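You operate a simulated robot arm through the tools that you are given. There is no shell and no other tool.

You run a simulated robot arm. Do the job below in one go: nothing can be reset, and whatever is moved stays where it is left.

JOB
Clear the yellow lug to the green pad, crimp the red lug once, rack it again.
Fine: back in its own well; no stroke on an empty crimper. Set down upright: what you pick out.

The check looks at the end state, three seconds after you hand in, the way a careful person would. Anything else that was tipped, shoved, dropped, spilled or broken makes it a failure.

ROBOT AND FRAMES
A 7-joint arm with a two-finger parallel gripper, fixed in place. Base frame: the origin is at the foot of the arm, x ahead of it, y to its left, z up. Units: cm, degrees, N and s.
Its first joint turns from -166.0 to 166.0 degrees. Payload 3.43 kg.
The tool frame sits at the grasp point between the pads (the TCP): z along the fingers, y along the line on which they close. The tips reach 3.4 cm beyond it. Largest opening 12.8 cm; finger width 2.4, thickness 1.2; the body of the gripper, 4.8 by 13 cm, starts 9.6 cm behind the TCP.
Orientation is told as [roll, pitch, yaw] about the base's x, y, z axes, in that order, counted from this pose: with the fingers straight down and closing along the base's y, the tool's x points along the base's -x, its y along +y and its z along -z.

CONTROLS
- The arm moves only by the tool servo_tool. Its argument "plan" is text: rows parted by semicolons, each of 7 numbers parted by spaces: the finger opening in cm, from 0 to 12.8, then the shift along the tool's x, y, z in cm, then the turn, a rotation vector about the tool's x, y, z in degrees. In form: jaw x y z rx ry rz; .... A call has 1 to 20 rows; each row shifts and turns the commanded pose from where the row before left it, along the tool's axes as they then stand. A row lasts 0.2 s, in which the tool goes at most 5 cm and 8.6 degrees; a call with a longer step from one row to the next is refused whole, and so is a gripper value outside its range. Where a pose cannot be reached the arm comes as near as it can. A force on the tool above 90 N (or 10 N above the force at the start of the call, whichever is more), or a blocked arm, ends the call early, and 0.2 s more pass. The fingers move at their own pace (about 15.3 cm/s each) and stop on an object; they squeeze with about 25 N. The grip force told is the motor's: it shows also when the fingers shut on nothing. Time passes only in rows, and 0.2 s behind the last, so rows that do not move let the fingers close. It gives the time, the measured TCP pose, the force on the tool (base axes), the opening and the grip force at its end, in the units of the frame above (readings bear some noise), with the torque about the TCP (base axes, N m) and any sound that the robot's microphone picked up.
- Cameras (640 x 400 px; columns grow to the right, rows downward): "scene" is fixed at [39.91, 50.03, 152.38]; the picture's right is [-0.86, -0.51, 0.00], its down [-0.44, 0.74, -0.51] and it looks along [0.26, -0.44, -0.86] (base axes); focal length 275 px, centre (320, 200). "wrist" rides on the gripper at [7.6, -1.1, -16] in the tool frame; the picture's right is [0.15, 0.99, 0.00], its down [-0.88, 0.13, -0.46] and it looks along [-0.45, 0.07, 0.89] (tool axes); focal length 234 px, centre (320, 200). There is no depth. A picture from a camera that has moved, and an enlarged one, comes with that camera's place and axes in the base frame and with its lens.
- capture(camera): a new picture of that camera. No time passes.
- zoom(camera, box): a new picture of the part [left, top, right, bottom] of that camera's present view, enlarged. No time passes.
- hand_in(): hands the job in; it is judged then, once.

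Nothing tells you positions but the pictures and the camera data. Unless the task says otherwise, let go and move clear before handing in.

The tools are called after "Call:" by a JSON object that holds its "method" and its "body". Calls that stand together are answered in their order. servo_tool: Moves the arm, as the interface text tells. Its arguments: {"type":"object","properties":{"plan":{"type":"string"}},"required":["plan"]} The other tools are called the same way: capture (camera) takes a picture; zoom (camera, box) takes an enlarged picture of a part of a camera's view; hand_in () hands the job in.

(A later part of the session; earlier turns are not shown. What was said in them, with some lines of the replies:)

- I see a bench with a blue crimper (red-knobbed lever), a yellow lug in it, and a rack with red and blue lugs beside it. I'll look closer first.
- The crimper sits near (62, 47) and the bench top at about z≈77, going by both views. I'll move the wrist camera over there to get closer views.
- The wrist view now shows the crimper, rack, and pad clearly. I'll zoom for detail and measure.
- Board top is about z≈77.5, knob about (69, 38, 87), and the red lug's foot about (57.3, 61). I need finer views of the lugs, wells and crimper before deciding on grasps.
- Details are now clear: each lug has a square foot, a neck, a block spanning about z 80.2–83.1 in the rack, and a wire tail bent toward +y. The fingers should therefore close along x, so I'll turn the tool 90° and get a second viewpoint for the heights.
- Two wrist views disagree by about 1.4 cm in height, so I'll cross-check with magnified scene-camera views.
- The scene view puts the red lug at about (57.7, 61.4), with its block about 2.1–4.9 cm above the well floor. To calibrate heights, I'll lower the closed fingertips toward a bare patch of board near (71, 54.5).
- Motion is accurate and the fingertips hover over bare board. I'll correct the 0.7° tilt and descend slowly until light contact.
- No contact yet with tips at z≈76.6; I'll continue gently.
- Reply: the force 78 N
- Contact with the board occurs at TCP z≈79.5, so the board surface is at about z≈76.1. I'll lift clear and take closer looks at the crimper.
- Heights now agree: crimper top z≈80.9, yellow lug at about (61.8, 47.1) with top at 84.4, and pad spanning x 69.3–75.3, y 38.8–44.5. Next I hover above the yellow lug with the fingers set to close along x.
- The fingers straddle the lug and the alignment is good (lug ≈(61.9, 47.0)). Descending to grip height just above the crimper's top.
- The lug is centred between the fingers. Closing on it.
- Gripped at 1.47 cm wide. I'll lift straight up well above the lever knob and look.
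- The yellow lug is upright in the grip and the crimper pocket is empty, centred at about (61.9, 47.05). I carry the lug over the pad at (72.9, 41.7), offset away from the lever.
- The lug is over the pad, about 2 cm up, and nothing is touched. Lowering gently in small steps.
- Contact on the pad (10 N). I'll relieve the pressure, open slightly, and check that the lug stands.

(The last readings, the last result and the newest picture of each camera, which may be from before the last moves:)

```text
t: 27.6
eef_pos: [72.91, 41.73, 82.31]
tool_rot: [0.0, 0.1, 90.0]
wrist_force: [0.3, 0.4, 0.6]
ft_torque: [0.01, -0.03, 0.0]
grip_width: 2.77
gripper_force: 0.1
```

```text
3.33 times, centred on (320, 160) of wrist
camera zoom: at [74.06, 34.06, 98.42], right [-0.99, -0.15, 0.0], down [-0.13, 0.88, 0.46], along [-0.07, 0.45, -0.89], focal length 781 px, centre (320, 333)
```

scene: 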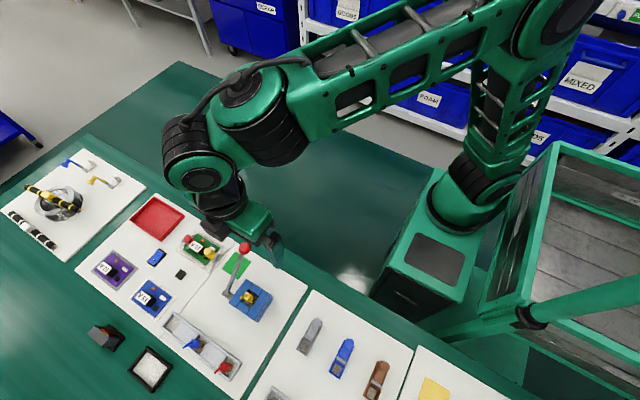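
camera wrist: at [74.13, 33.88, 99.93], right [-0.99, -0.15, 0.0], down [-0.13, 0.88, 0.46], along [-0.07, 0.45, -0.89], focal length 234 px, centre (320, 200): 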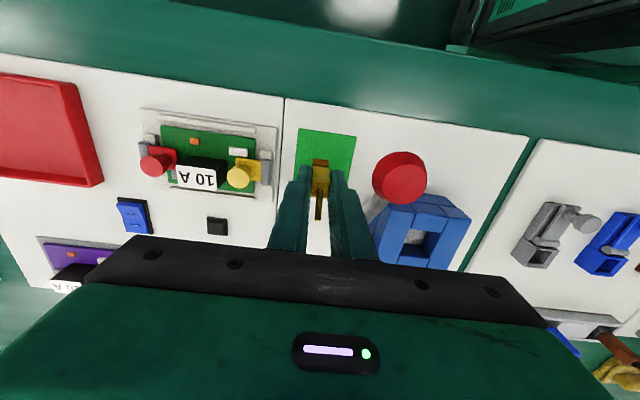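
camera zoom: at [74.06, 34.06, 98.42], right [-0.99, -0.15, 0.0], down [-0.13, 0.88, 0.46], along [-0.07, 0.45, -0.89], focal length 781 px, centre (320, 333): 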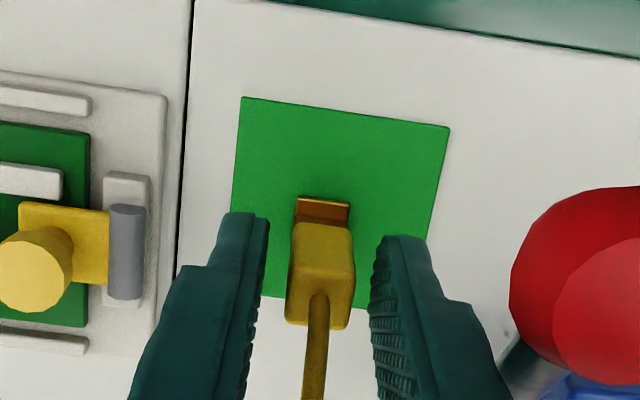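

The yellow lug stands on the pad on its own. I'll rise straight up, clear it, and go to hover above the red lug.

Call:
{"method": "servo_tool", "body": {"plan": "2.8 0 0 -1 0 0 0;2.8 0 0 -3 0 0 0;2.8 0 0 -4 0 0 0;2.8 0 0 -4 0 0 0;2.8 0 0 -3.5 0 0 0;5 -3.3 2.5 0 0 0 0;5 -3.3 2.5 0 0 0 0;5 -3.3 2.5 0 0 0 0;5 -3.3 2.5 0 0 0 0;5 -3.3 2.5 0 0 0 0;5 -3.3 2.5 0 0 0 0;5 0 0 0 0 0 0;5 0 0 3.5 0 0 0;5 0 0 3.5 0 0 0;5 0 0 0 0 0 0;5 0 0 0 0 0 0"}}

Call:
{"method": "capture", "body": {"camera": "wrist"}}

Call:
{"method": "zoom", "body": {"camera": "wrist", "box": [250, 100, 390, 220]}}

Call:
{"method": "zoom", "body": {"camera": "scene", "box": [190, 225, 290, 315]}}

```text
t: 31.0
eef_pos: [57.97, 61.34, 91.0]
tool_rot: [0.0, 0.0, 89.8]
wrist_force: [-0.5, 0.4, -0.3]
ft_torque: [0.01, 0.02, -0.01]
grip_width: 4.99
gripper_force: 0.1
```

```text
taken
camera wrist: at [59.21, 53.68, 106.97], right [-0.99, -0.14, 0.0], down [-0.13, 0.88, 0.46], along [-0.07, 0.45, -0.89], focal length 234 px, centre (320, 200)
```

wrist: 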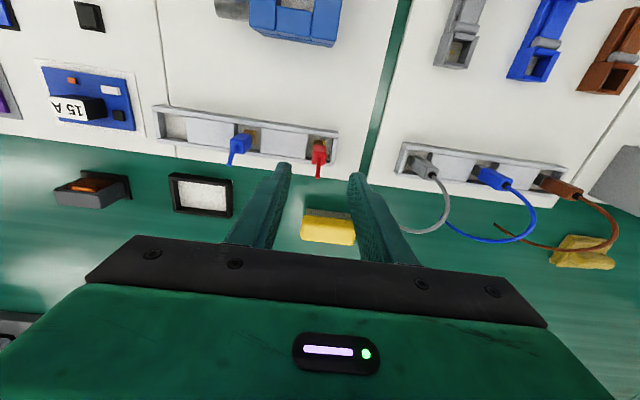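

```text
3.33 times, centred on (320, 160) of wrist
camera zoom: at [59.21, 53.68, 106.97], right [-0.99, -0.14, 0.0], down [-0.13, 0.88, 0.46], along [-0.07, 0.45, -0.89], focal length 781 px, centre (320, 333)
```

zoom: 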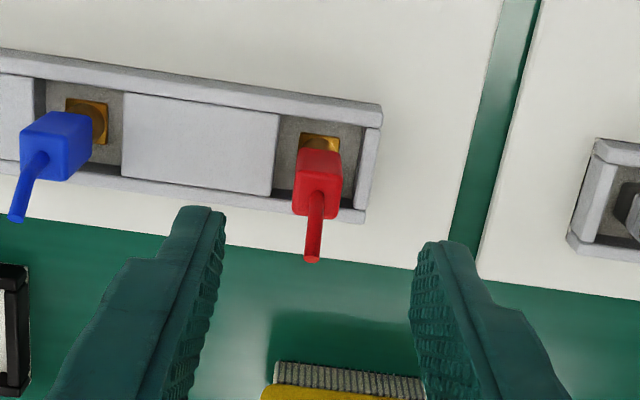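

```text
4.44 times, centred on (240, 270) of scene
camera zoom: at [39.91, 50.03, 152.38], right [-0.86, -0.51, 0.0], down [-0.44, 0.74, -0.51], along [0.26, -0.44, -0.86], focal length 1223 px, centre (676, -111)
```

zoom: 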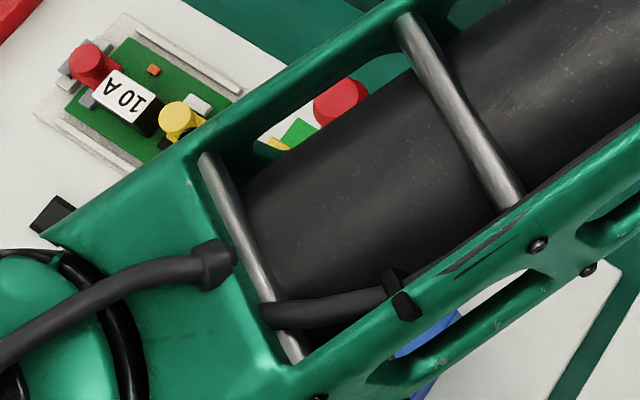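

Call:
{"method": "zoom", "body": {"camera": "wrist", "box": [296, 130, 346, 170]}}

```text
10.00 times, centred on (321, 150) of wrist
camera zoom: at [59.21, 53.68, 106.97], right [-0.99, -0.14, 0.0], down [-0.13, 0.88, 0.46], along [-0.07, 0.45, -0.89], focal length 2342 px, centre (310, 700)
```

zoom: 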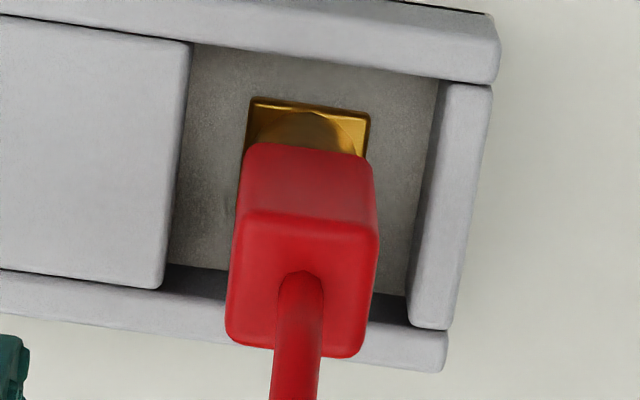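

Red lug centre is at about (58.0, 61.37), top ≈81.8, matching the current hover. Descending to grip height (TCP 82.6, tips above the rack walls).

Call:
{"method": "servo_tool", "body": {"plan": "5 0 0 3 0 0 0;5 0 0 3 0 0 0;5 0 0 1.4 0 0 0;5 0 0 1 0 0 0;5 0 0 0 0 0 0;5 0 0 0 0 0 0"}}

Call:
{"method": "zoom", "body": {"camera": "wrist", "box": [250, 100, 390, 220]}}

```text
t: 32.4
eef_pos: [57.97, 61.67, 82.32]
tool_rot: [0.1, -0.1, 89.8]
wrist_force: [-0.5, 0.5, 0.2]
ft_torque: [0.03, 0.03, 0.03]
grip_width: 5.01
gripper_force: 0.0
```

```text
3.33 times, centred on (320, 160) of wrist
camera zoom: at [59.13, 53.93, 98.36], right [-0.99, -0.14, 0.0], down [-0.13, 0.88, 0.46], along [-0.07, 0.45, -0.89], focal length 781 px, centre (320, 333)
```

zoom: 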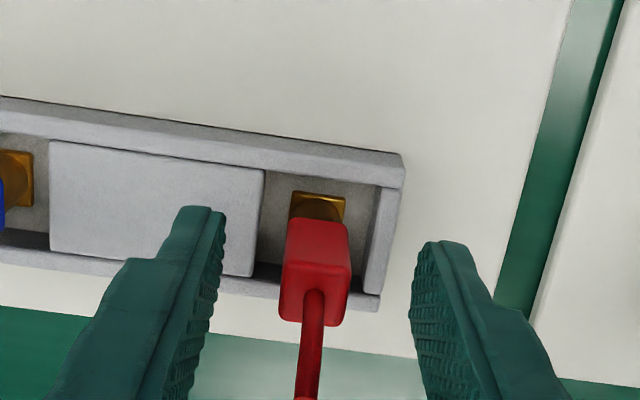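

The red lug sits centrally between the fingers, just as the yellow one did. Closing and lifting.

Call:
{"method": "servo_tool", "body": {"plan": "3 0 0 0 0 0 0;0 0 0 0 0 0 0;0 0 0 0 0 0 0;0 0 0 0 0 0 0"}}

Call:
{"method": "zoom", "body": {"camera": "wrist", "box": [250, 100, 390, 220]}}

```text
t: 33.4
eef_pos: [57.88, 61.55, 82.32]
tool_rot: [-0.1, 0.0, 89.9]
wrist_force: [-0.6, 0.2, -0.1]
ft_torque: [-0.01, 0.0, 0.02]
grip_width: 1.48
gripper_force: 24.6
```

```text
3.33 times, centred on (320, 160) of wrist
camera zoom: at [59.12, 53.93, 98.37], right [-0.99, -0.15, 0.0], down [-0.13, 0.88, 0.46], along [-0.07, 0.45, -0.89], focal length 781 px, centre (320, 333)
```

zoom: 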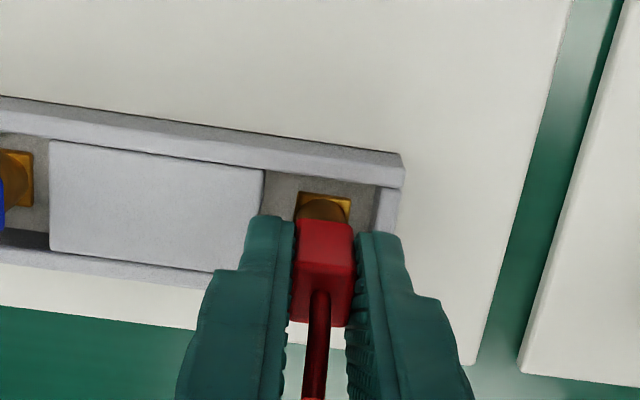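

Gripped at 1.48 cm. For the return, TCP (57.9, 61.55, 82.3) is the home pose. Lifting and moving over the crimper pocket.

Call:
{"method": "servo_tool", "body": {"plan": "0 0 0 -0.5 0 0 0;0 0 0 -1.5 0 0 0;0 0 0 -3 0 0 0;0 0 0 -4 0 0 0;0 0 0 -4 0 0 0;0 0 0 0 0 0 0;0 3.6 -1.0 0 0 0 0;0 3.6 -1.0 0 0 0 0;0 3.6 -1.0 0 0 0 0;0 3.6 -1.05 0 0 0 0;0 0 0 0 0 0 0;0 0 0 2 0 0 0;0 0 0 2 0 0 0;0 0 0 0 0 0 0;0 0 0 0 0 0 0"}}

Call:
{"method": "capture", "body": {"camera": "wrist"}}

Call:
{"method": "zoom", "body": {"camera": "wrist", "box": [250, 100, 390, 220]}}

Call:
{"method": "zoom", "body": {"camera": "scene", "box": [150, 225, 290, 390]}}

```text
t: 36.6
eef_pos: [61.91, 47.12, 91.1]
tool_rot: [0.0, 0.0, 89.9]
wrist_force: [0.0, 0.0, -0.1]
ft_torque: [-0.01, 0.01, -0.01]
grip_width: 1.46
gripper_force: 24.8
```

```text
taken
camera wrist: at [63.2, 39.37, 107.2], right [-0.99, -0.15, 0.0], down [-0.13, 0.88, 0.46], along [-0.07, 0.45, -0.89], focal length 234 px, centre (320, 200)
```

wrist: 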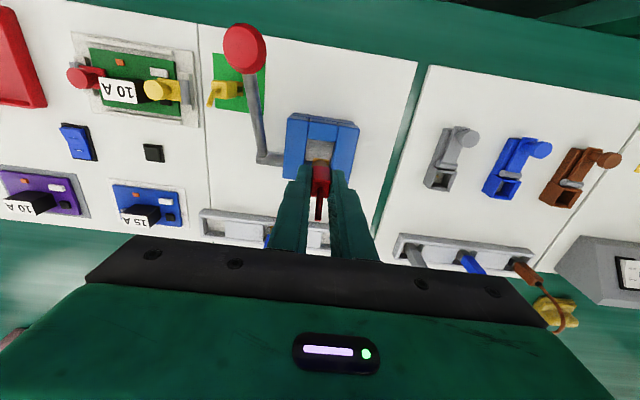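

```text
3.33 times, centred on (320, 160) of wrist
camera zoom: at [63.2, 39.37, 107.2], right [-0.99, -0.15, 0.0], down [-0.13, 0.88, 0.46], along [-0.07, 0.45, -0.89], focal length 781 px, centre (320, 333)
```

zoom: 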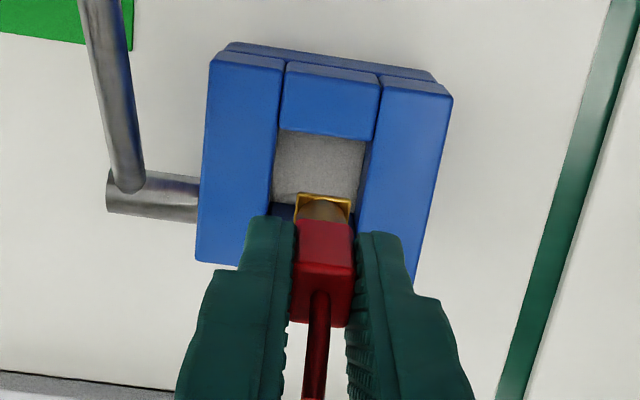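

```text
2.42 times, centred on (220, 308) of scene
camera zoom: at [39.91, 50.03, 152.38], right [-0.86, -0.51, 0.0], down [-0.44, 0.74, -0.51], along [0.26, -0.44, -0.86], focal length 667 px, centre (562, -61)
```

zoom: 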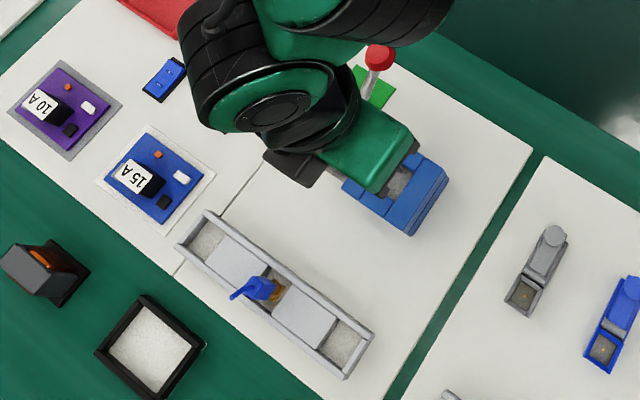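

Red lug is centred over the pocket, and the yellow lug remains standing on the pad. Lowering into the pocket, ending with small steps.

Call:
{"method": "servo_tool", "body": {"plan": "0 0 0 2 0 0 0;0 0 0 1.5 0 0 0;0 0 0 0.8 0 0 0;0 0 0 0.6 0 0 0;0 0 0 0.4 0 0 0;0 0 0 0.2 0 0 0;0 0 0 0 0 0 0"}}

Call:
{"method": "zoom", "body": {"camera": "wrist", "box": [280, 130, 360, 190]}}

```text
t: 38.2
eef_pos: [61.93, 47.26, 85.89]
tool_rot: [0.0, 0.0, 89.9]
wrist_force: [-0.6, -0.2, -0.4]
ft_torque: [0.0, 0.0, -0.02]
grip_width: 1.48
gripper_force: 24.9
```

```text
6.67 times, centred on (320, 160) of wrist
camera zoom: at [63.17, 39.46, 101.82], right [-0.99, -0.15, 0.0], down [-0.13, 0.88, 0.46], along [-0.07, 0.45, -0.89], focal length 1561 px, centre (320, 467)
```

zoom: 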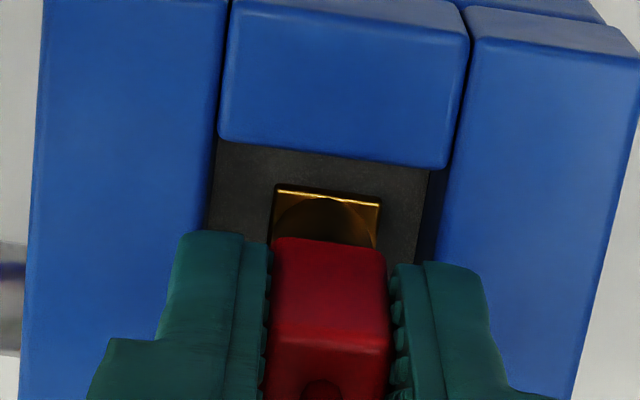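

Call:
{"method": "servo_tool", "body": {"plan": "0 0 0 0.2 0 0 0;0 0 0 0.15 0 0 0;0 0 0 0.1 0 0 0;0 0 0 0 0 0 0"}}

```text
t: 39.2
eef_pos: [61.86, 47.23, 85.34]
tool_rot: [0.0, 0.0, 89.8]
wrist_force: [0.2, -0.8, 0.3]
ft_torque: [-0.01, -0.02, 0.02]
grip_width: 1.49
gripper_force: 25.0
```

Call:
{"method": "servo_tool", "body": {"plan": "0 0 0 0.1 0 0 0;0 0 0 0.1 0 0 0;0 0 0 0 0 0 0"}}

```text
t: 40.0
eef_pos: [61.91, 47.22, 85.19]
tool_rot: [0.0, 0.0, 90.0]
wrist_force: [0.1, 0.2, 0.4]
ft_torque: [-0.04, 0.02, 0.0]
grip_width: 1.45
gripper_force: 24.8
```

Call:
{"method": "servo_tool", "body": {"plan": "0 0 0 0.1 0 0 0;0 0 0 0 0 0 0"}}

Call:
{"method": "zoom", "body": {"camera": "wrist", "box": [280, 130, 360, 190]}}

```text
t: 40.6
eef_pos: [61.95, 47.14, 85.09]
tool_rot: [0.0, -0.1, 89.9]
wrist_force: [0.3, -0.2, 0.2]
ft_torque: [0.0, -0.02, 0.0]
grip_width: 1.46
gripper_force: 25.1
```

```text
6.67 times, centred on (320, 160) of wrist
camera zoom: at [63.18, 39.48, 101.14], right [-0.99, -0.15, 0.0], down [-0.13, 0.88, 0.46], along [-0.07, 0.45, -0.89], focal length 1561 px, centre (320, 467)
```

zoom: 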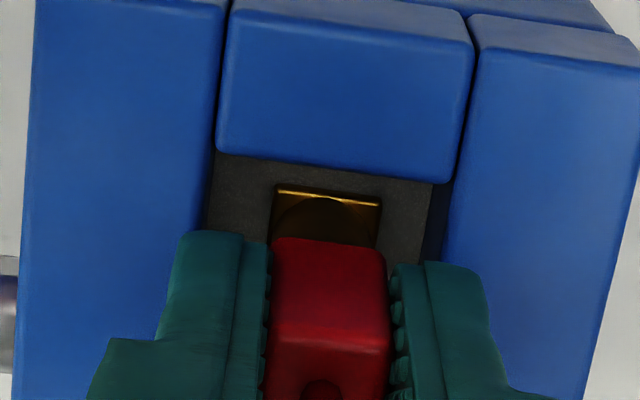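

Call:
{"method": "servo_tool", "body": {"plan": "0 0 0 0.1 0 0 0;0 0 0 0 0 0 0"}}

```text
t: 41.2
eef_pos: [62.03, 47.15, 84.96]
tool_rot: [0.0, 0.0, 89.8]
wrist_force: [0.0, 0.0, 0.0]
ft_torque: [0.02, 0.01, 0.0]
grip_width: 1.48
gripper_force: 25.1
```

Call:
{"method": "servo_tool", "body": {"plan": "0 0 0 0.1 0 0 0;0 0 0 0 0 0 0"}}

```text
t: 41.8
eef_pos: [62.0, 47.2, 84.82]
tool_rot: [-0.1, 0.0, 89.8]
wrist_force: [-0.9, 0.2, -0.6]
ft_torque: [0.01, 0.01, 0.03]
grip_width: 1.49
gripper_force: 25.2
```

Call:
{"method": "servo_tool", "body": {"plan": "0 0 0 0.1 0 0 0;0 0 0 0 0 0 0"}}

Call:
{"method": "zoom", "body": {"camera": "wrist", "box": [300, 140, 340, 170]}}

```text
t: 42.4
eef_pos: [61.94, 47.12, 84.96]
tool_rot: [0.0, -0.1, 89.9]
wrist_force: [0.5, -0.4, 8.2]
ft_torque: [-0.01, -0.01, 0.01]
grip_width: 1.46
gripper_force: 24.6
```

```text
13.33 times, centred on (320, 155) of wrist
camera zoom: at [63.14, 39.45, 100.95], right [-0.99, -0.15, 0.0], down [-0.13, 0.88, 0.46], along [-0.07, 0.45, -0.89], focal length 3122 px, centre (320, 800)
```

zoom: 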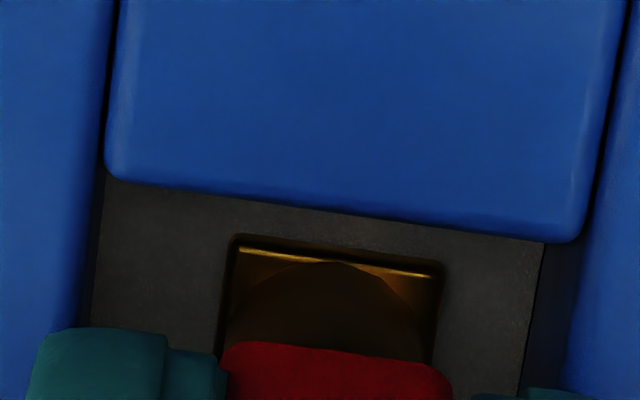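

The red lug is seated in the pocket (8 N contact). I'll release and rise, then check that it stands upright.

Call:
{"method": "servo_tool", "body": {"plan": "0 0 0 -0.1 0 0 0;0 0 0 0 0 0 0;2 0 0 0 0 0 0;3.5 0 0 0 0 0 0;3.5 0 0 0 0 0 0;3.5 0 0 -1 0 0 0;3.5 0 0 -3 0 0 0;3.5 0 0 -4 0 0 0;3.5 0 0 -4 0 0 0;3.5 0 0 0 0 0 0;3.5 0 0 0 0 0 0"}}

Call:
{"method": "capture", "body": {"camera": "wrist"}}

Call:
{"method": "zoom", "body": {"camera": "wrist", "box": [190, 20, 370, 180]}}

```text
t: 44.8
eef_pos: [61.81, 46.98, 96.74]
tool_rot: [0.1, -0.1, 89.9]
wrist_force: [-0.7, 0.4, 0.3]
ft_torque: [0.0, 0.0, 0.03]
grip_width: 3.49
gripper_force: 0.0
```

```text
taken
camera wrist: at [63.0, 39.21, 112.77], right [-0.99, -0.15, 0.0], down [-0.13, 0.88, 0.46], along [-0.07, 0.45, -0.89], focal length 234 px, centre (320, 200)
```

wrist: 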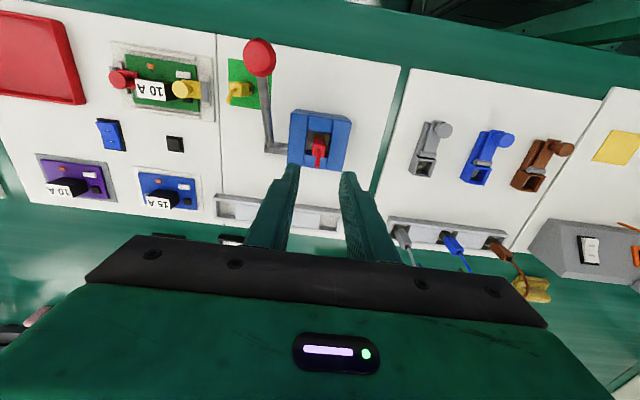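

```text
2.50 times, centred on (280, 100) of wrist
camera zoom: at [63.0, 39.21, 112.77], right [-0.99, -0.15, 0.0], down [-0.13, 0.88, 0.46], along [-0.07, 0.45, -0.89], focal length 585 px, centre (420, 450)
```

zoom: 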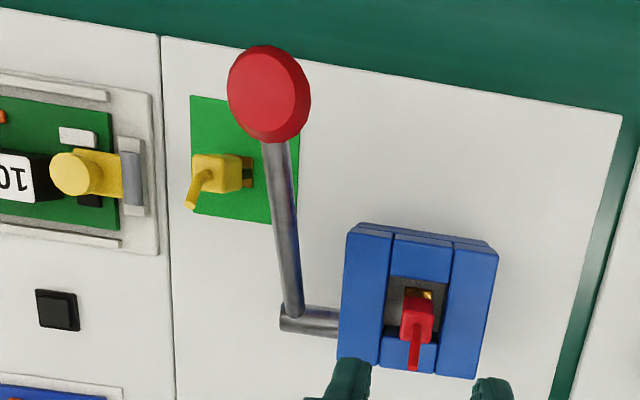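

Red stands upright in the crimper, yellow upright on the pad. Now I close the fingers and hover above the lever knob at about (68.8, 38.3).

Call:
{"method": "servo_tool", "body": {"plan": "0 3 -2.4 0 0 0 0;0 3 -2.4 0 0 0 0;0 2.8 -2.2 0 0 0 0;0 0 0 0 0 0 0;0 0 0 2.5 0 0 0;0 0 0 1.5 0 0 0;0 0 0 0 0 0 0;0 0 0 0 0 0 0"}}

Call:
{"method": "capture", "body": {"camera": "wrist"}}

Call:
{"method": "zoom", "body": {"camera": "scene", "box": [200, 225, 290, 315]}}

```text
t: 46.6
eef_pos: [69.06, 38.22, 93.05]
tool_rot: [0.0, 0.0, 90.0]
wrist_force: [-0.6, 0.6, -0.4]
ft_torque: [0.0, 0.01, -0.01]
grip_width: 0.0
gripper_force: 25.4
```

```text
taken
camera wrist: at [70.38, 30.55, 109.12], right [-0.99, -0.15, 0.0], down [-0.13, 0.88, 0.46], along [-0.07, 0.45, -0.89], focal length 234 px, centre (320, 200)
```

wrist: 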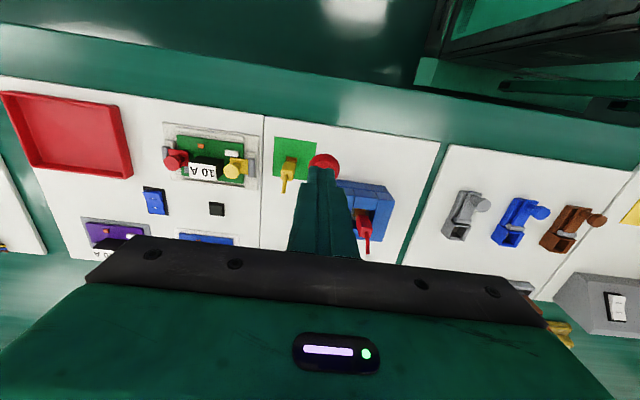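

```text
4.44 times, centred on (245, 270) of scene
camera zoom: at [39.91, 50.03, 152.38], right [-0.86, -0.51, 0.0], down [-0.44, 0.74, -0.51], along [0.26, -0.44, -0.86], focal length 1223 px, centre (653, -111)
```

zoom: 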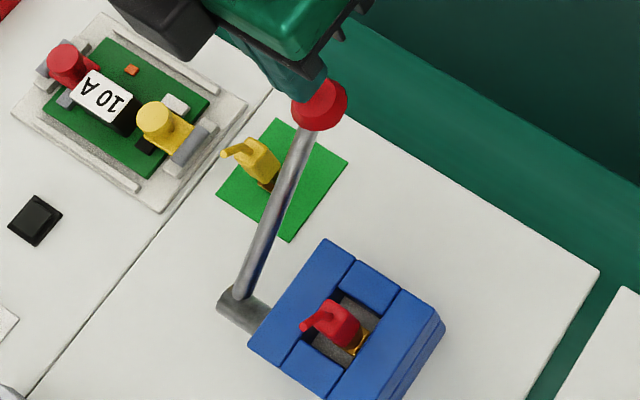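

Fingers are above the knob. I'll descend to contact.

Call:
{"method": "servo_tool", "body": {"plan": "0 0 0.2 0.5 0 0 0;0 0 0 0.4 0 0 0;0 0 0 0.3 0 0 0;0 0 0 0 0 0 0"}}

Call:
{"method": "zoom", "body": {"camera": "wrist", "box": [270, 120, 370, 200]}}

```text
t: 47.6
eef_pos: [68.76, 38.05, 91.89]
tool_rot: [-0.1, 0.0, 89.9]
wrist_force: [0.8, -0.9, 0.5]
ft_torque: [-0.03, -0.01, 0.02]
grip_width: 0.0
gripper_force: 25.4
```

```text
5.00 times, centred on (320, 160) of wrist
camera zoom: at [70.01, 30.55, 107.87], right [-0.99, -0.15, 0.0], down [-0.13, 0.88, 0.46], along [-0.07, 0.45, -0.89], focal length 1171 px, centre (320, 400)
```

zoom: 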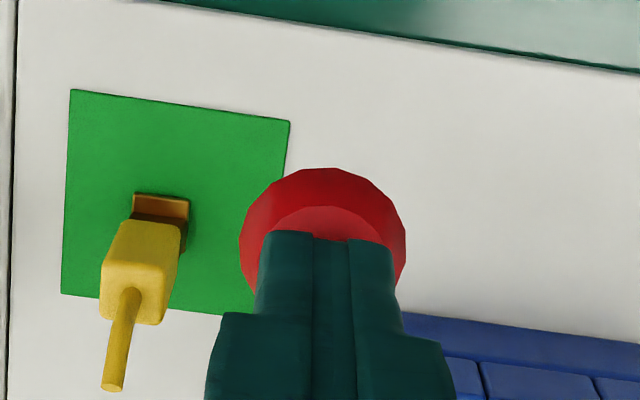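

Call:
{"method": "servo_tool", "body": {"plan": "0 0 0 0.3 0 0 0;0 0.1 0 0.3 0 0 0;0 0.15 0 0.25 0 0 0;0 0 0 0 0 0 0"}}

Call:
{"method": "zoom", "body": {"camera": "wrist", "box": [270, 120, 370, 200]}}

```text
t: 48.6
eef_pos: [68.81, 38.23, 90.97]
tool_rot: [0.1, 0.0, 89.8]
wrist_force: [-0.4, -0.7, 1.4]
ft_torque: [-0.01, 0.01, 0.04]
grip_width: 0.01
gripper_force: 24.9
```

```text
5.00 times, centred on (320, 160) of wrist
camera zoom: at [69.99, 30.47, 106.98], right [-0.99, -0.15, 0.0], down [-0.13, 0.88, 0.46], along [-0.07, 0.45, -0.89], focal length 1171 px, centre (320, 400)
```

zoom: 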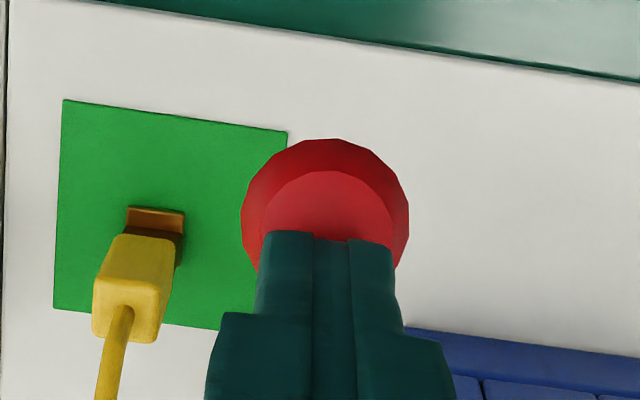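

Call:
{"method": "zoom", "body": {"camera": "scene", "box": [200, 225, 290, 315]}}

```text
4.44 times, centred on (245, 270) of scene
camera zoom: at [39.91, 50.03, 152.38], right [-0.86, -0.51, 0.0], down [-0.44, 0.74, -0.51], along [0.26, -0.44, -0.86], focal length 1223 px, centre (653, -111)
```

zoom: 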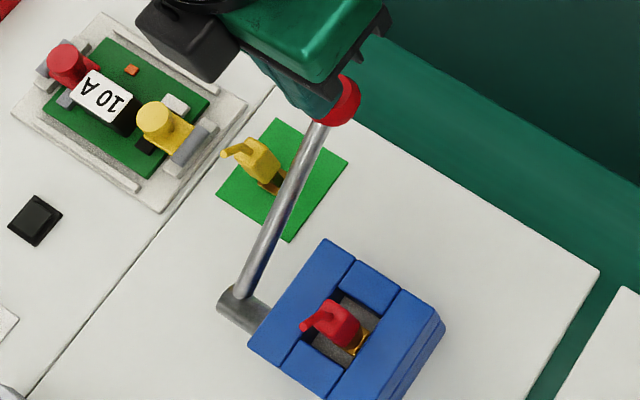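

The lever moves down with the press (light force), along its expected arc. Continuing to follow it down.

Call:
{"method": "servo_tool", "body": {"plan": "0 0.3 0 0.3 0 0 0;0 0.25 0 0.4 0 0 0;0 0.2 0 0.4 0 0 0;0 0.2 0 0.4 0 0 0;0 0.2 0 0.4 0 0 0;0 0.15 0 0.4 0 0 0;0 0 0 0 0 0 0"}}

Call:
{"method": "zoom", "body": {"camera": "wrist", "box": [250, 100, 390, 220]}}

Call:
{"method": "zoom", "body": {"camera": "scene", "box": [200, 225, 290, 315]}}

```text
t: 50.2
eef_pos: [68.77, 36.83, 88.47]
tool_rot: [0.1, 0.0, 90.0]
wrist_force: [0.8, 0.5, 1.9]
ft_torque: [-0.02, -0.03, 0.02]
grip_width: 0.0
gripper_force: 25.0
```

```text
3.33 times, centred on (320, 160) of wrist
camera zoom: at [69.94, 29.07, 104.47], right [-0.99, -0.15, 0.0], down [-0.13, 0.88, 0.46], along [-0.07, 0.45, -0.89], focal length 781 px, centre (320, 333)
```

zoom: 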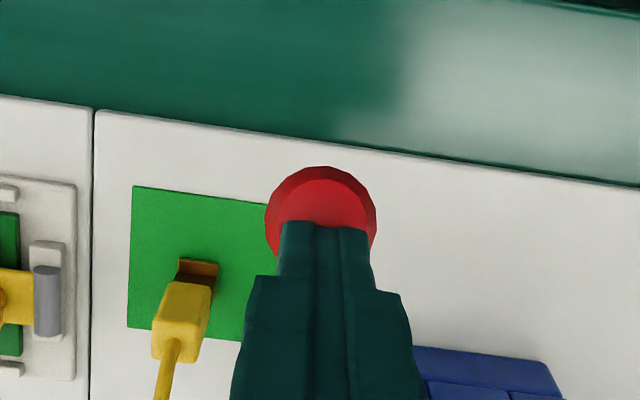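

```text
4.44 times, centred on (245, 270) of scene
camera zoom: at [39.91, 50.03, 152.38], right [-0.86, -0.51, 0.0], down [-0.44, 0.74, -0.51], along [0.26, -0.44, -0.86], focal length 1223 px, centre (653, -111)
```

zoom: 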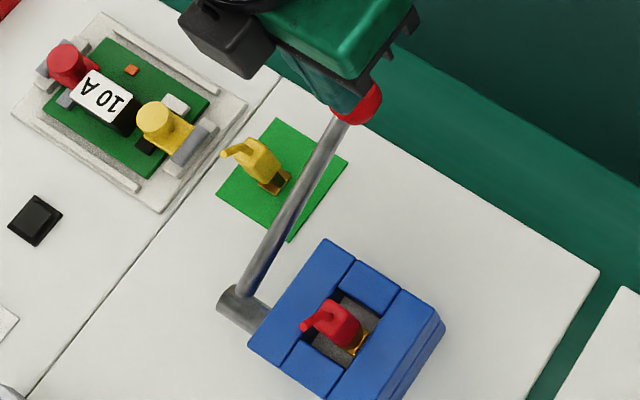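

Call:
{"method": "servo_tool", "body": {"plan": "0 0.15 0 0.4 0 0 0;0 0.15 0 0.4 0 0 0;0 0.1 0 0.4 0 0 0;0 0.1 0 0.4 0 0 0;0 0.1 0 0.4 0 0 0;0 0 0 0 0 0 0"}}

Call:
{"method": "zoom", "body": {"camera": "scene", "box": [200, 225, 290, 315]}}

```text
t: 51.6
eef_pos: [68.6, 36.1, 86.67]
tool_rot: [0.0, 0.0, 89.9]
wrist_force: [-0.1, -0.3, 2.5]
ft_torque: [0.0, 0.03, -0.02]
grip_width: 0.0
gripper_force: 24.9
```

```text
4.44 times, centred on (245, 270) of scene
camera zoom: at [39.91, 50.03, 152.38], right [-0.86, -0.51, 0.0], down [-0.44, 0.74, -0.51], along [0.26, -0.44, -0.86], focal length 1223 px, centre (653, -111)
```

zoom: 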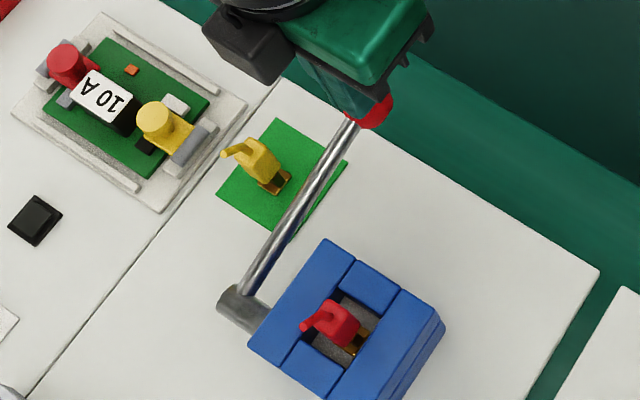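

The resistance grows slightly, as with a return spring. No click yet, so I keep pressing down in small steps.

Call:
{"method": "servo_tool", "body": {"plan": "0 0.1 0 0.4 0 0 0;0 0.05 0 0.4 0 0 0;0 0.05 0 0.4 0 0 0;0 0 0 0.4 0 0 0;0 0 0 0 0 0 0"}}

Call:
{"method": "zoom", "body": {"camera": "scene", "box": [200, 225, 290, 315]}}

Call:
{"method": "zoom", "body": {"camera": "wrist", "box": [250, 100, 390, 220]}}

```text
t: 52.8
eef_pos: [68.73, 35.91, 85.33]
tool_rot: [-0.3, -0.2, 89.8]
wrist_force: [-11.4, -17.1, 68.5]
ft_torque: [-0.47, 0.35, 0.23]
grip_width: 0.0
gripper_force: 25.2
```

```text
4.44 times, centred on (245, 270) of scene
camera zoom: at [39.91, 50.03, 152.38], right [-0.86, -0.51, 0.0], down [-0.44, 0.74, -0.51], along [0.26, -0.44, -0.86], focal length 1223 px, centre (653, -111)
```

zoom: 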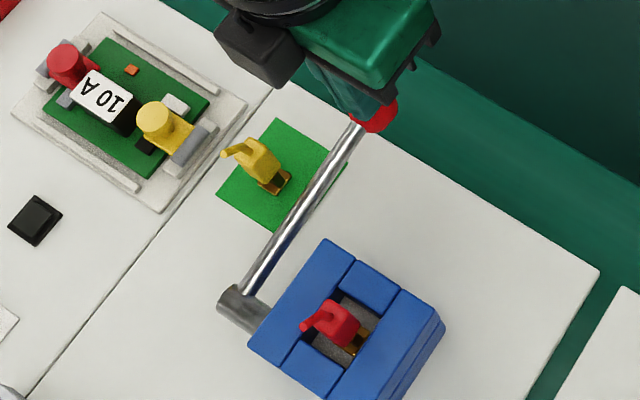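

```text
3.33 times, centred on (320, 160) of wrist
camera zoom: at [69.83, 28.15, 101.37], right [-0.99, -0.14, -0.01], down [-0.13, 0.88, 0.46], along [-0.06, 0.45, -0.89], focal length 781 px, centre (320, 333)
```

zoom: 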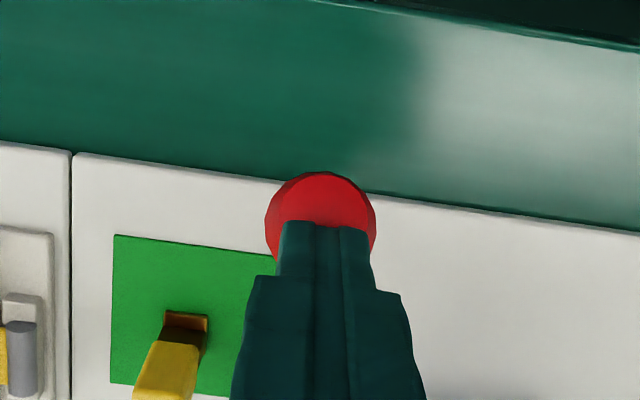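

The lever came up against a firm stop (≈68 N) with about 30° of travel. No sound reported yet; I'll hold a moment and inspect the lug.

Call:
{"method": "servo_tool", "body": {"plan": "0 0 0 0 0 0 0;0 0 0 0 0 0 0"}}

Call:
{"method": "zoom", "body": {"camera": "scene", "box": [235, 285, 275, 320]}}

```text
t: 53.4
eef_pos: [68.76, 35.92, 85.33]
tool_rot: [-0.2, -0.3, 89.9]
wrist_force: [-9.0, -15.4, 71.6]
ft_torque: [-0.37, 0.21, -0.03]
grip_width: 0.0
gripper_force: 25.2
```

```text
11.43 times, centred on (255, 302) of scene
camera zoom: at [39.91, 50.03, 152.38], right [-0.86, -0.51, 0.0], down [-0.44, 0.74, -0.51], along [0.26, -0.44, -0.86], focal length 3145 px, centre (1063, -971)
```

zoom: 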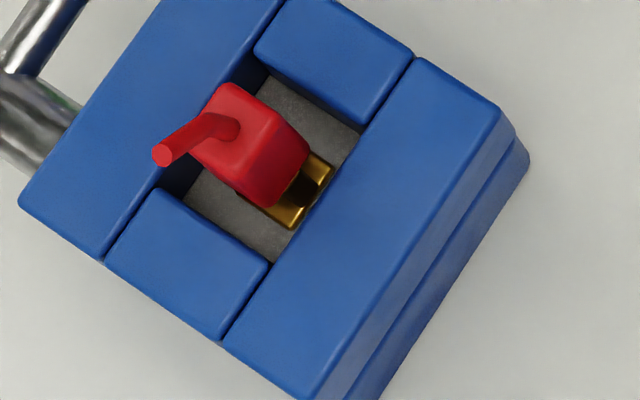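

The red lug's neck now looks flattened like the yellow's crimped one — the stroke seems complete. I'll let the lever back up slowly along its arc.

Call:
{"method": "servo_tool", "body": {"plan": "0 0 0 -0.4 0 0 0;0 -0.05 0 -0.4 0 0 0;0 -0.05 0 -0.4 0 0 0;0 -0.1 0 -0.4 0 0 0;0 -0.1 0 -0.4 0 0 0;0 -0.1 0 -0.4 0 0 0;0 -0.15 0 -0.4 0 0 0;0 -0.15 0 -0.4 0 0 0;0 -0.15 0 -0.4 0 0 0;0 -0.2 0 -0.4 0 0 0;0 -0.2 0 -0.4 0 0 0;0 -0.2 0 -0.4 0 0 0;0 -0.25 0 -0.4 0 0 0;0 -0.25 0 -0.4 0 0 0;0 -0.25 0 -0.4 0 0 0;0 -0.1 0 -0.4 0 0 0;0 0 0 -0.4 0 0 0;0 0 0 -0.4 0 0 0;0 0 0 0 0 0 0"}}

Call:
{"method": "zoom", "body": {"camera": "scene", "box": [200, 225, 290, 315]}}

Call:
{"method": "zoom", "body": {"camera": "wrist", "box": [250, 100, 410, 260]}}

```text
t: 57.4
eef_pos: [68.83, 38.2, 92.12]
tool_rot: [-0.1, 0.0, 89.9]
wrist_force: [0.5, 0.1, 0.2]
ft_torque: [0.03, 0.02, -0.01]
grip_width: 0.02
gripper_force: 25.4
```

```text
4.44 times, centred on (245, 270) of scene
camera zoom: at [39.91, 50.03, 152.38], right [-0.86, -0.51, 0.0], down [-0.44, 0.74, -0.51], along [0.26, -0.44, -0.86], focal length 1223 px, centre (653, -111)
```

zoom: 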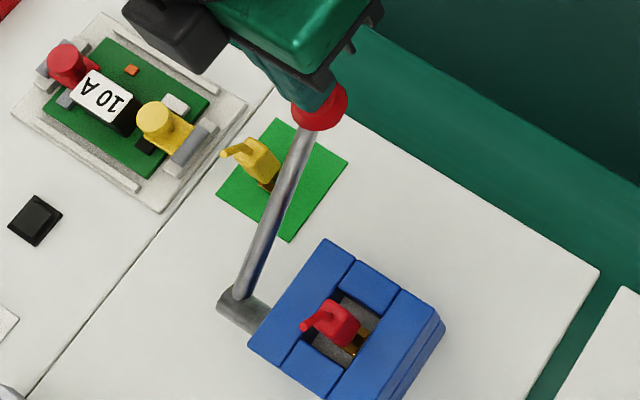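

```text
2.50 times, centred on (330, 180) of wrist
camera zoom: at [70.05, 30.58, 108.17], right [-0.99, -0.15, 0.0], down [-0.13, 0.88, 0.46], along [-0.07, 0.45, -0.89], focal length 585 px, centre (295, 250)
```

zoom: 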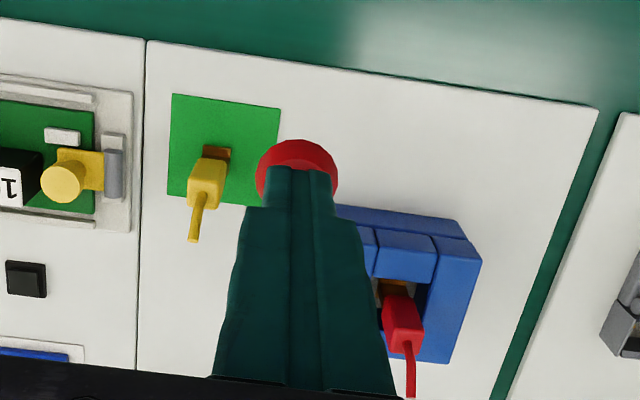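

The lever is back in its rest position and both lugs are upright. I'll go above the crimper and inspect the red lug for crimp evidence before picking it.

Call:
{"method": "servo_tool", "body": {"plan": "0 0 0 -2.5 0 0 0;0 0 0 -2.5 0 0 0;0 -3 2.3 0 0 0 0;5 -3 2.3 0 0 0 0;5 -2.9 2.3 0 0 0 0;5 0 0 0 0 0 0;5 0 0 3 0 0 0;5 0 0 3 0 0 0;5 0 0 0 0 0 0;5 0 0 0 0 0 0"}}

Call:
{"method": "zoom", "body": {"camera": "wrist", "box": [250, 100, 390, 220]}}

Call:
{"method": "zoom", "body": {"camera": "wrist", "box": [295, 120, 345, 160]}}

```text
t: 59.6
eef_pos: [61.89, 47.26, 91.06]
tool_rot: [-0.1, 0.1, 89.9]
wrist_force: [0.2, 0.2, -0.1]
ft_torque: [-0.01, 0.01, 0.05]
grip_width: 4.98
gripper_force: 0.1
```

```text
3.33 times, centred on (320, 160) of wrist
camera zoom: at [62.97, 39.57, 107.14], right [-0.99, -0.15, 0.0], down [-0.13, 0.88, 0.46], along [-0.07, 0.45, -0.89], focal length 781 px, centre (320, 333)
```

zoom: 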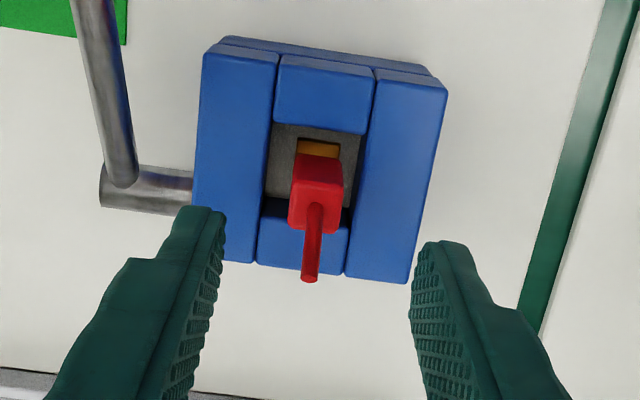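

```text
10.00 times, centred on (320, 140) of wrist
camera zoom: at [62.97, 39.57, 107.14], right [-0.99, -0.15, 0.0], down [-0.13, 0.88, 0.46], along [-0.07, 0.45, -0.89], focal length 2342 px, centre (320, 800)
```

zoom: 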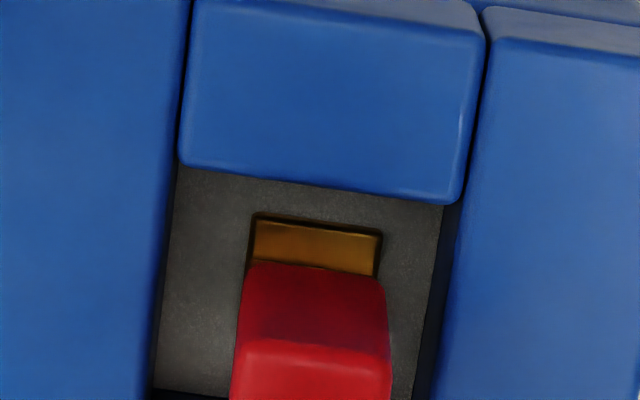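

The red lug's neck has changed from round to flat, so it's crimped once. Picking it up again at the same height as before.

Call:
{"method": "servo_tool", "body": {"plan": "5 0.1 0 2 0 0 0;5 0 0 2 0 0 0;5 0 0 1.2 0 0 0;5 0 0 0.9 0 0 0;5 0 0 0 0 0 0;3 0 0 0 0 0 0;0 0 0 0 0 0 0;0 0 0 0 0 0 0;0 0 0 0 0 0 0"}}

Call:
{"method": "zoom", "body": {"camera": "wrist", "box": [250, 100, 390, 220]}}

```text
t: 61.6
eef_pos: [61.69, 47.11, 85.19]
tool_rot: [0.1, 0.0, 89.9]
wrist_force: [0.0, -0.1, -0.7]
ft_torque: [-0.01, -0.04, -0.02]
grip_width: 1.47
gripper_force: 25.0
```

```text
3.33 times, centred on (320, 160) of wrist
camera zoom: at [62.9, 39.42, 101.26], right [-0.99, -0.15, 0.0], down [-0.13, 0.88, 0.46], along [-0.07, 0.45, -0.89], focal length 781 px, centre (320, 333)
```

zoom: 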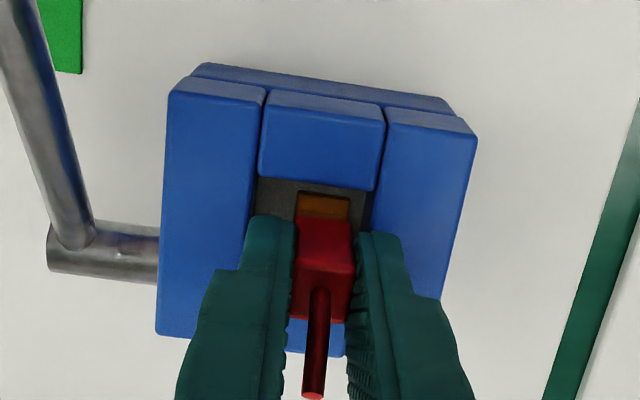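

Gripped. Lifting and carrying back over its own (−x end) rack well.

Call:
{"method": "servo_tool", "body": {"plan": "0 0 0 -0.5 0 0 0;0 0 0 -1.5 0 0 0;0 0 0 -3 0 0 0;0 0 0 -4 0 0 0;0 0 0 -2 0 0 0;0 0 0 0 0 0 0;0 -3.6 0.95 0 0 0 0;0 -3.6 0.95 0 0 0 0;0 -3.6 0.95 0 0 0 0;0 -3.6 0.9 0 0 0 0;0 0 0 0 0 0 0;0 0 0 3 0 0 0;0 0 0 3 0 0 0;0 0 0 2 0 0 0;0 0 0 0 0 0 0;0 0 0 0 0 0 0"}}

Call:
{"method": "capture", "body": {"camera": "wrist"}}

Call:
{"method": "zoom", "body": {"camera": "wrist", "box": [250, 100, 390, 220]}}

```text
t: 65.0
eef_pos: [57.95, 61.49, 87.91]
tool_rot: [0.0, 0.0, 89.9]
wrist_force: [0.6, 0.4, -0.4]
ft_torque: [0.01, -0.04, 0.0]
grip_width: 1.44
gripper_force: 25.1
```

```text
taken
camera wrist: at [59.23, 53.83, 103.97], right [-0.99, -0.15, 0.0], down [-0.13, 0.88, 0.46], along [-0.07, 0.45, -0.89], focal length 234 px, centre (320, 200)
```

wrist: 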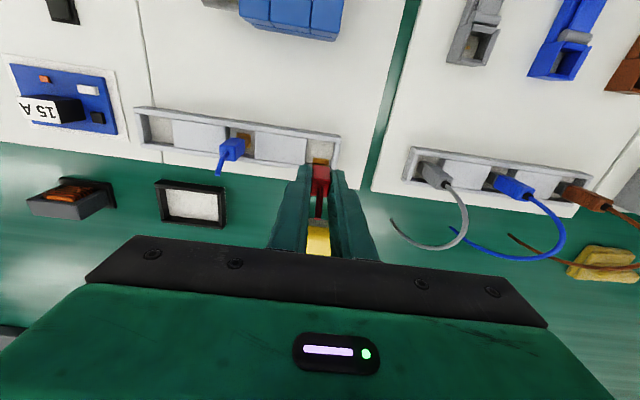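

```text
3.33 times, centred on (320, 160) of wrist
camera zoom: at [59.23, 53.83, 103.97], right [-0.99, -0.15, 0.0], down [-0.13, 0.88, 0.46], along [-0.07, 0.45, -0.89], focal length 781 px, centre (320, 333)
```

zoom: 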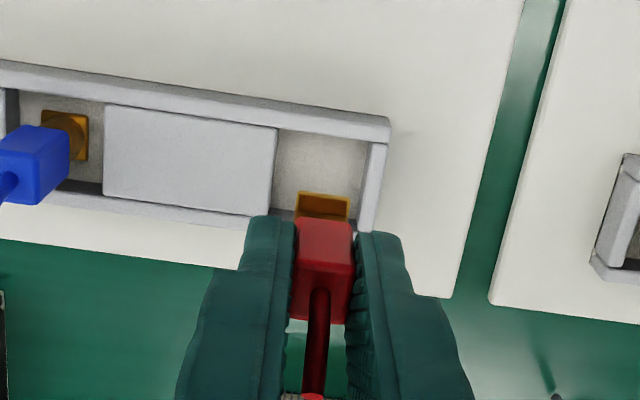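

Aligned with its own well (centre ≈(58.05, 61.45)). Lowering in, finishing with small steps.

Call:
{"method": "servo_tool", "body": {"plan": "0 0 0 2 0 0 0;0 0 0 1.2 0 0 0;0 0 0 0.7 0 0 0;0 0 0 0.5 0 0 0;0 0 0 0.4 0 0 0;0 0 0 0 0 0 0;0 0 0 0 0 0 0"}}

Call:
{"method": "zoom", "body": {"camera": "wrist", "box": [280, 130, 360, 190]}}

```text
t: 66.6
eef_pos: [58.08, 61.38, 83.32]
tool_rot: [0.0, 0.0, 89.9]
wrist_force: [-1.0, 0.1, 0.4]
ft_torque: [-0.01, 0.01, -0.01]
grip_width: 1.49
gripper_force: 25.3
```

```text
6.67 times, centred on (320, 160) of wrist
camera zoom: at [59.23, 53.74, 99.31], right [-0.99, -0.15, 0.0], down [-0.13, 0.88, 0.46], along [-0.07, 0.45, -0.89], focal length 1561 px, centre (320, 467)
```

zoom: 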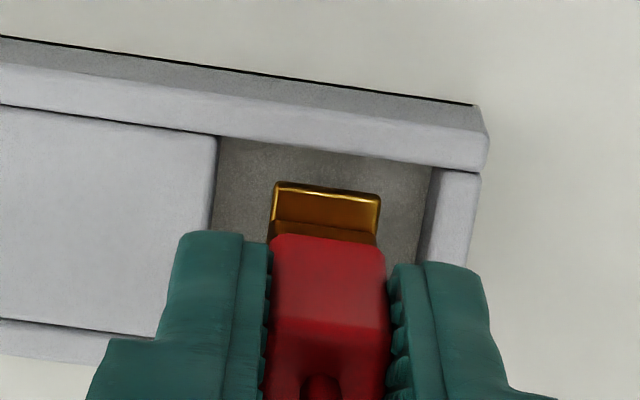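

Call:
{"method": "servo_tool", "body": {"plan": "0 0 0 0.2 0 0 0;0 0 0 0.15 0 0 0;0 0 0 0.1 0 0 0;0 0 0 0 0 0 0"}}

```text
t: 67.6
eef_pos: [57.9, 61.43, 82.81]
tool_rot: [0.0, 0.0, 89.9]
wrist_force: [-0.3, -0.5, -0.9]
ft_torque: [0.0, -0.01, -0.01]
grip_width: 1.49
gripper_force: 25.4
```

Call:
{"method": "servo_tool", "body": {"plan": "0 0 0 0.1 0 0 0;0 0 0 0 0 0 0"}}

```text
t: 68.2
eef_pos: [58.04, 61.41, 82.67]
tool_rot: [0.0, 0.0, 89.9]
wrist_force: [0.8, -0.1, 0.0]
ft_torque: [0.02, -0.01, 0.04]
grip_width: 1.47
gripper_force: 24.8
```

Call:
{"method": "servo_tool", "body": {"plan": "0 0 0 0.1 0 0 0;0 0 0 0 0 0 0"}}

```text
t: 68.8
eef_pos: [58.05, 61.5, 82.56]
tool_rot: [0.0, 0.1, 90.0]
wrist_force: [-0.3, -0.1, 0.0]
ft_torque: [-0.01, 0.01, -0.04]
grip_width: 1.46
gripper_force: 25.0
```

Call:
{"method": "servo_tool", "body": {"plan": "0 0 0 0.1 0 0 0;0 0 0 0 0 0 0"}}

Call:
{"method": "zoom", "body": {"camera": "wrist", "box": [280, 130, 360, 190]}}

```text
t: 69.4
eef_pos: [58.16, 61.44, 82.65]
tool_rot: [0.1, 0.0, 89.9]
wrist_force: [0.3, -1.8, 9.0]
ft_torque: [-0.13, -0.01, -0.02]
grip_width: 1.47
gripper_force: 25.1
```

```text
6.67 times, centred on (320, 160) of wrist
camera zoom: at [59.28, 53.79, 98.64], right [-0.99, -0.14, 0.0], down [-0.13, 0.88, 0.46], along [-0.07, 0.45, -0.89], focal length 1561 px, centre (320, 467)
```

zoom: 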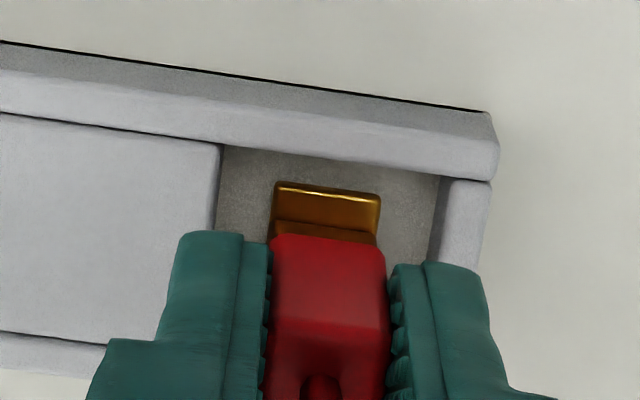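

The red lug has touched its well floor (9 N). Releasing, rising straight up and moving clear.

Call:
{"method": "servo_tool", "body": {"plan": "0 0 0 -0.1 0 0 0;0 0 0 0 0 0 0;2 0 0 0 0 0 0;3.5 0 0 0 0 0 0;3.5 0 0 0 0 0 0;3.5 0 0 -1 0 0 0;3.5 0 0 -3 0 0 0;3.5 0 0 -4 0 0 0;3.5 0 0 -4 0 0 0;3.5 0 0 -4 0 0 0;3.5 0 0 -4 0 0 0;3.5 4 0 0 0 0 0;3.5 4 0 0 0 0 0;3.5 4 0 0 0 0 0;3.5 4 0 0 0 0 0;3.5 4 0 0 0 0 0;3.5 4 0 0 0 0 0;3.5 0 0 0 0 0 0;3.5 0 0 0 0 0 0"}}

Call:
{"method": "capture", "body": {"camera": "scene"}}

Call:
{"method": "zoom", "body": {"camera": "scene", "box": [140, 225, 290, 390]}}

Call:
{"method": "zoom", "body": {"camera": "scene", "box": [210, 350, 250, 385]}}

Call:
{"method": "capture", "body": {"camera": "wrist"}}

```text
t: 73.4
eef_pos: [57.69, 37.52, 102.9]
tool_rot: [0.0, 0.0, 89.9]
wrist_force: [-0.2, -0.2, 0.3]
ft_torque: [-0.02, 0.02, -0.01]
grip_width: 3.52
gripper_force: 0.0
```

```text
taken
```

scene: 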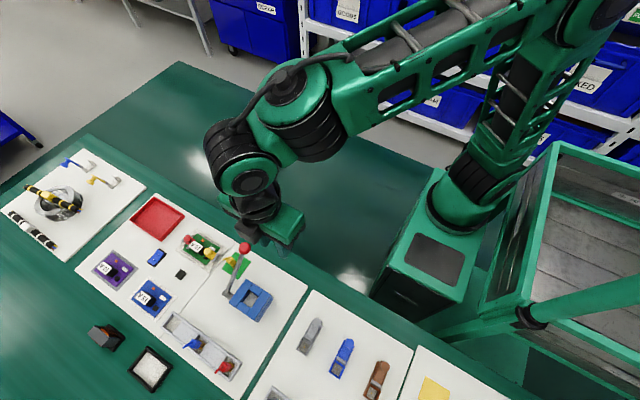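

```text
2.42 times, centred on (215, 308) of scene
camera zoom: at [39.91, 50.03, 152.38], right [-0.86, -0.51, 0.0], down [-0.44, 0.74, -0.51], along [0.26, -0.44, -0.86], focal length 667 px, centre (574, -61)
```

zoom: 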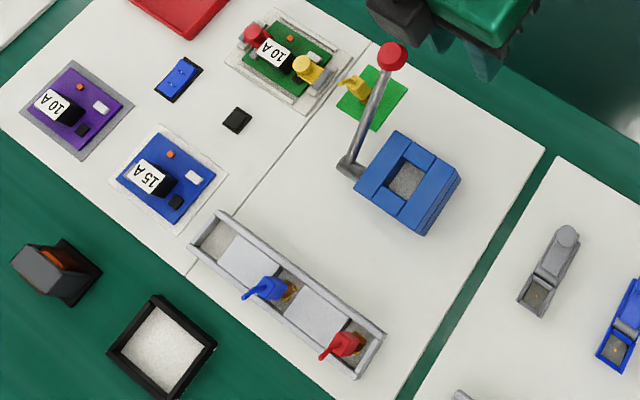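

```text
11.43 times, centred on (230, 368) of scene
camera zoom: at [39.91, 50.03, 152.38], right [-0.86, -0.51, 0.0], down [-0.44, 0.74, -0.51], along [0.26, -0.44, -0.86], focal length 3145 px, centre (1349, -1714)
```

zoom: 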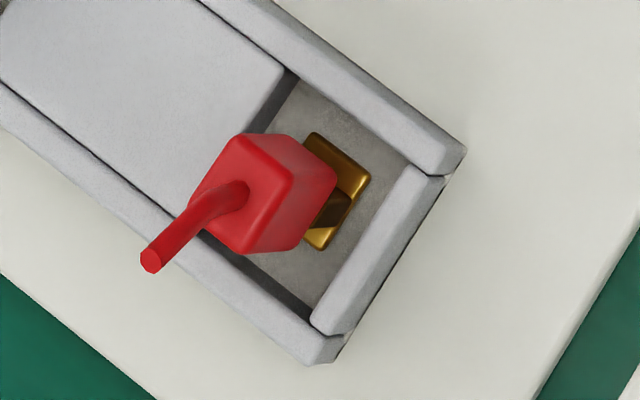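

```text
taken
camera wrist: at [59.07, 29.69, 118.87], right [-0.99, -0.15, 0.0], down [-0.13, 0.88, 0.46], along [-0.07, 0.45, -0.89], focal length 234 px, centre (320, 200)
```

wrist: 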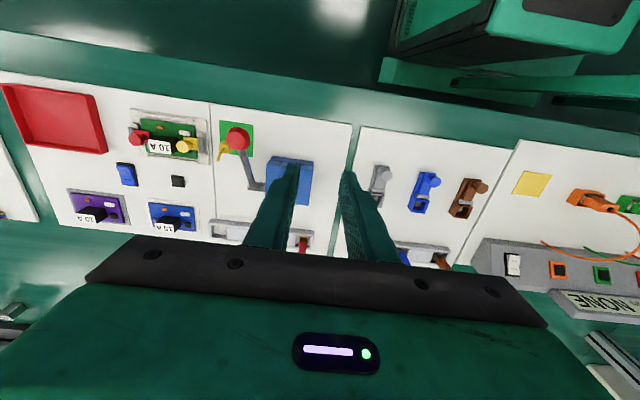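

The crimped red lug is upright in its own well, and the yellow lug stands on the green pad. The crimper is empty, its lever is at rest, and the arm is clear, so I'm handing in.

Call:
{"method": "hand_in", "body": {}}

```text
The job is handed in.
```

I finished the job and handed it in. I haven't seen a result from the check.

- **Yellow lug:** It stands upright on the green pad, placed a little to one side so the crimper lever wouldn't touch it.
- **Red lug:** I set it in the crimper, pressed the lever down once to a firm stop, and let the lever back up. The microphone picked up no sound. I judged the crimp by the neck of the lug, which went from round to flat, like the yellow one. It is now back upright in its own well at the end of the rack.
- **Crimper:** It is empty, with the lever at rest. The only stroke was made with the red lug in it.

To find the height of the board, I pressed the closed fingertips on a bare patch of it. That push reached about 74 N, more than I intended, but nothing in the pictures looked moved or marked. The final pictures show the blue lug and the other items where they started.
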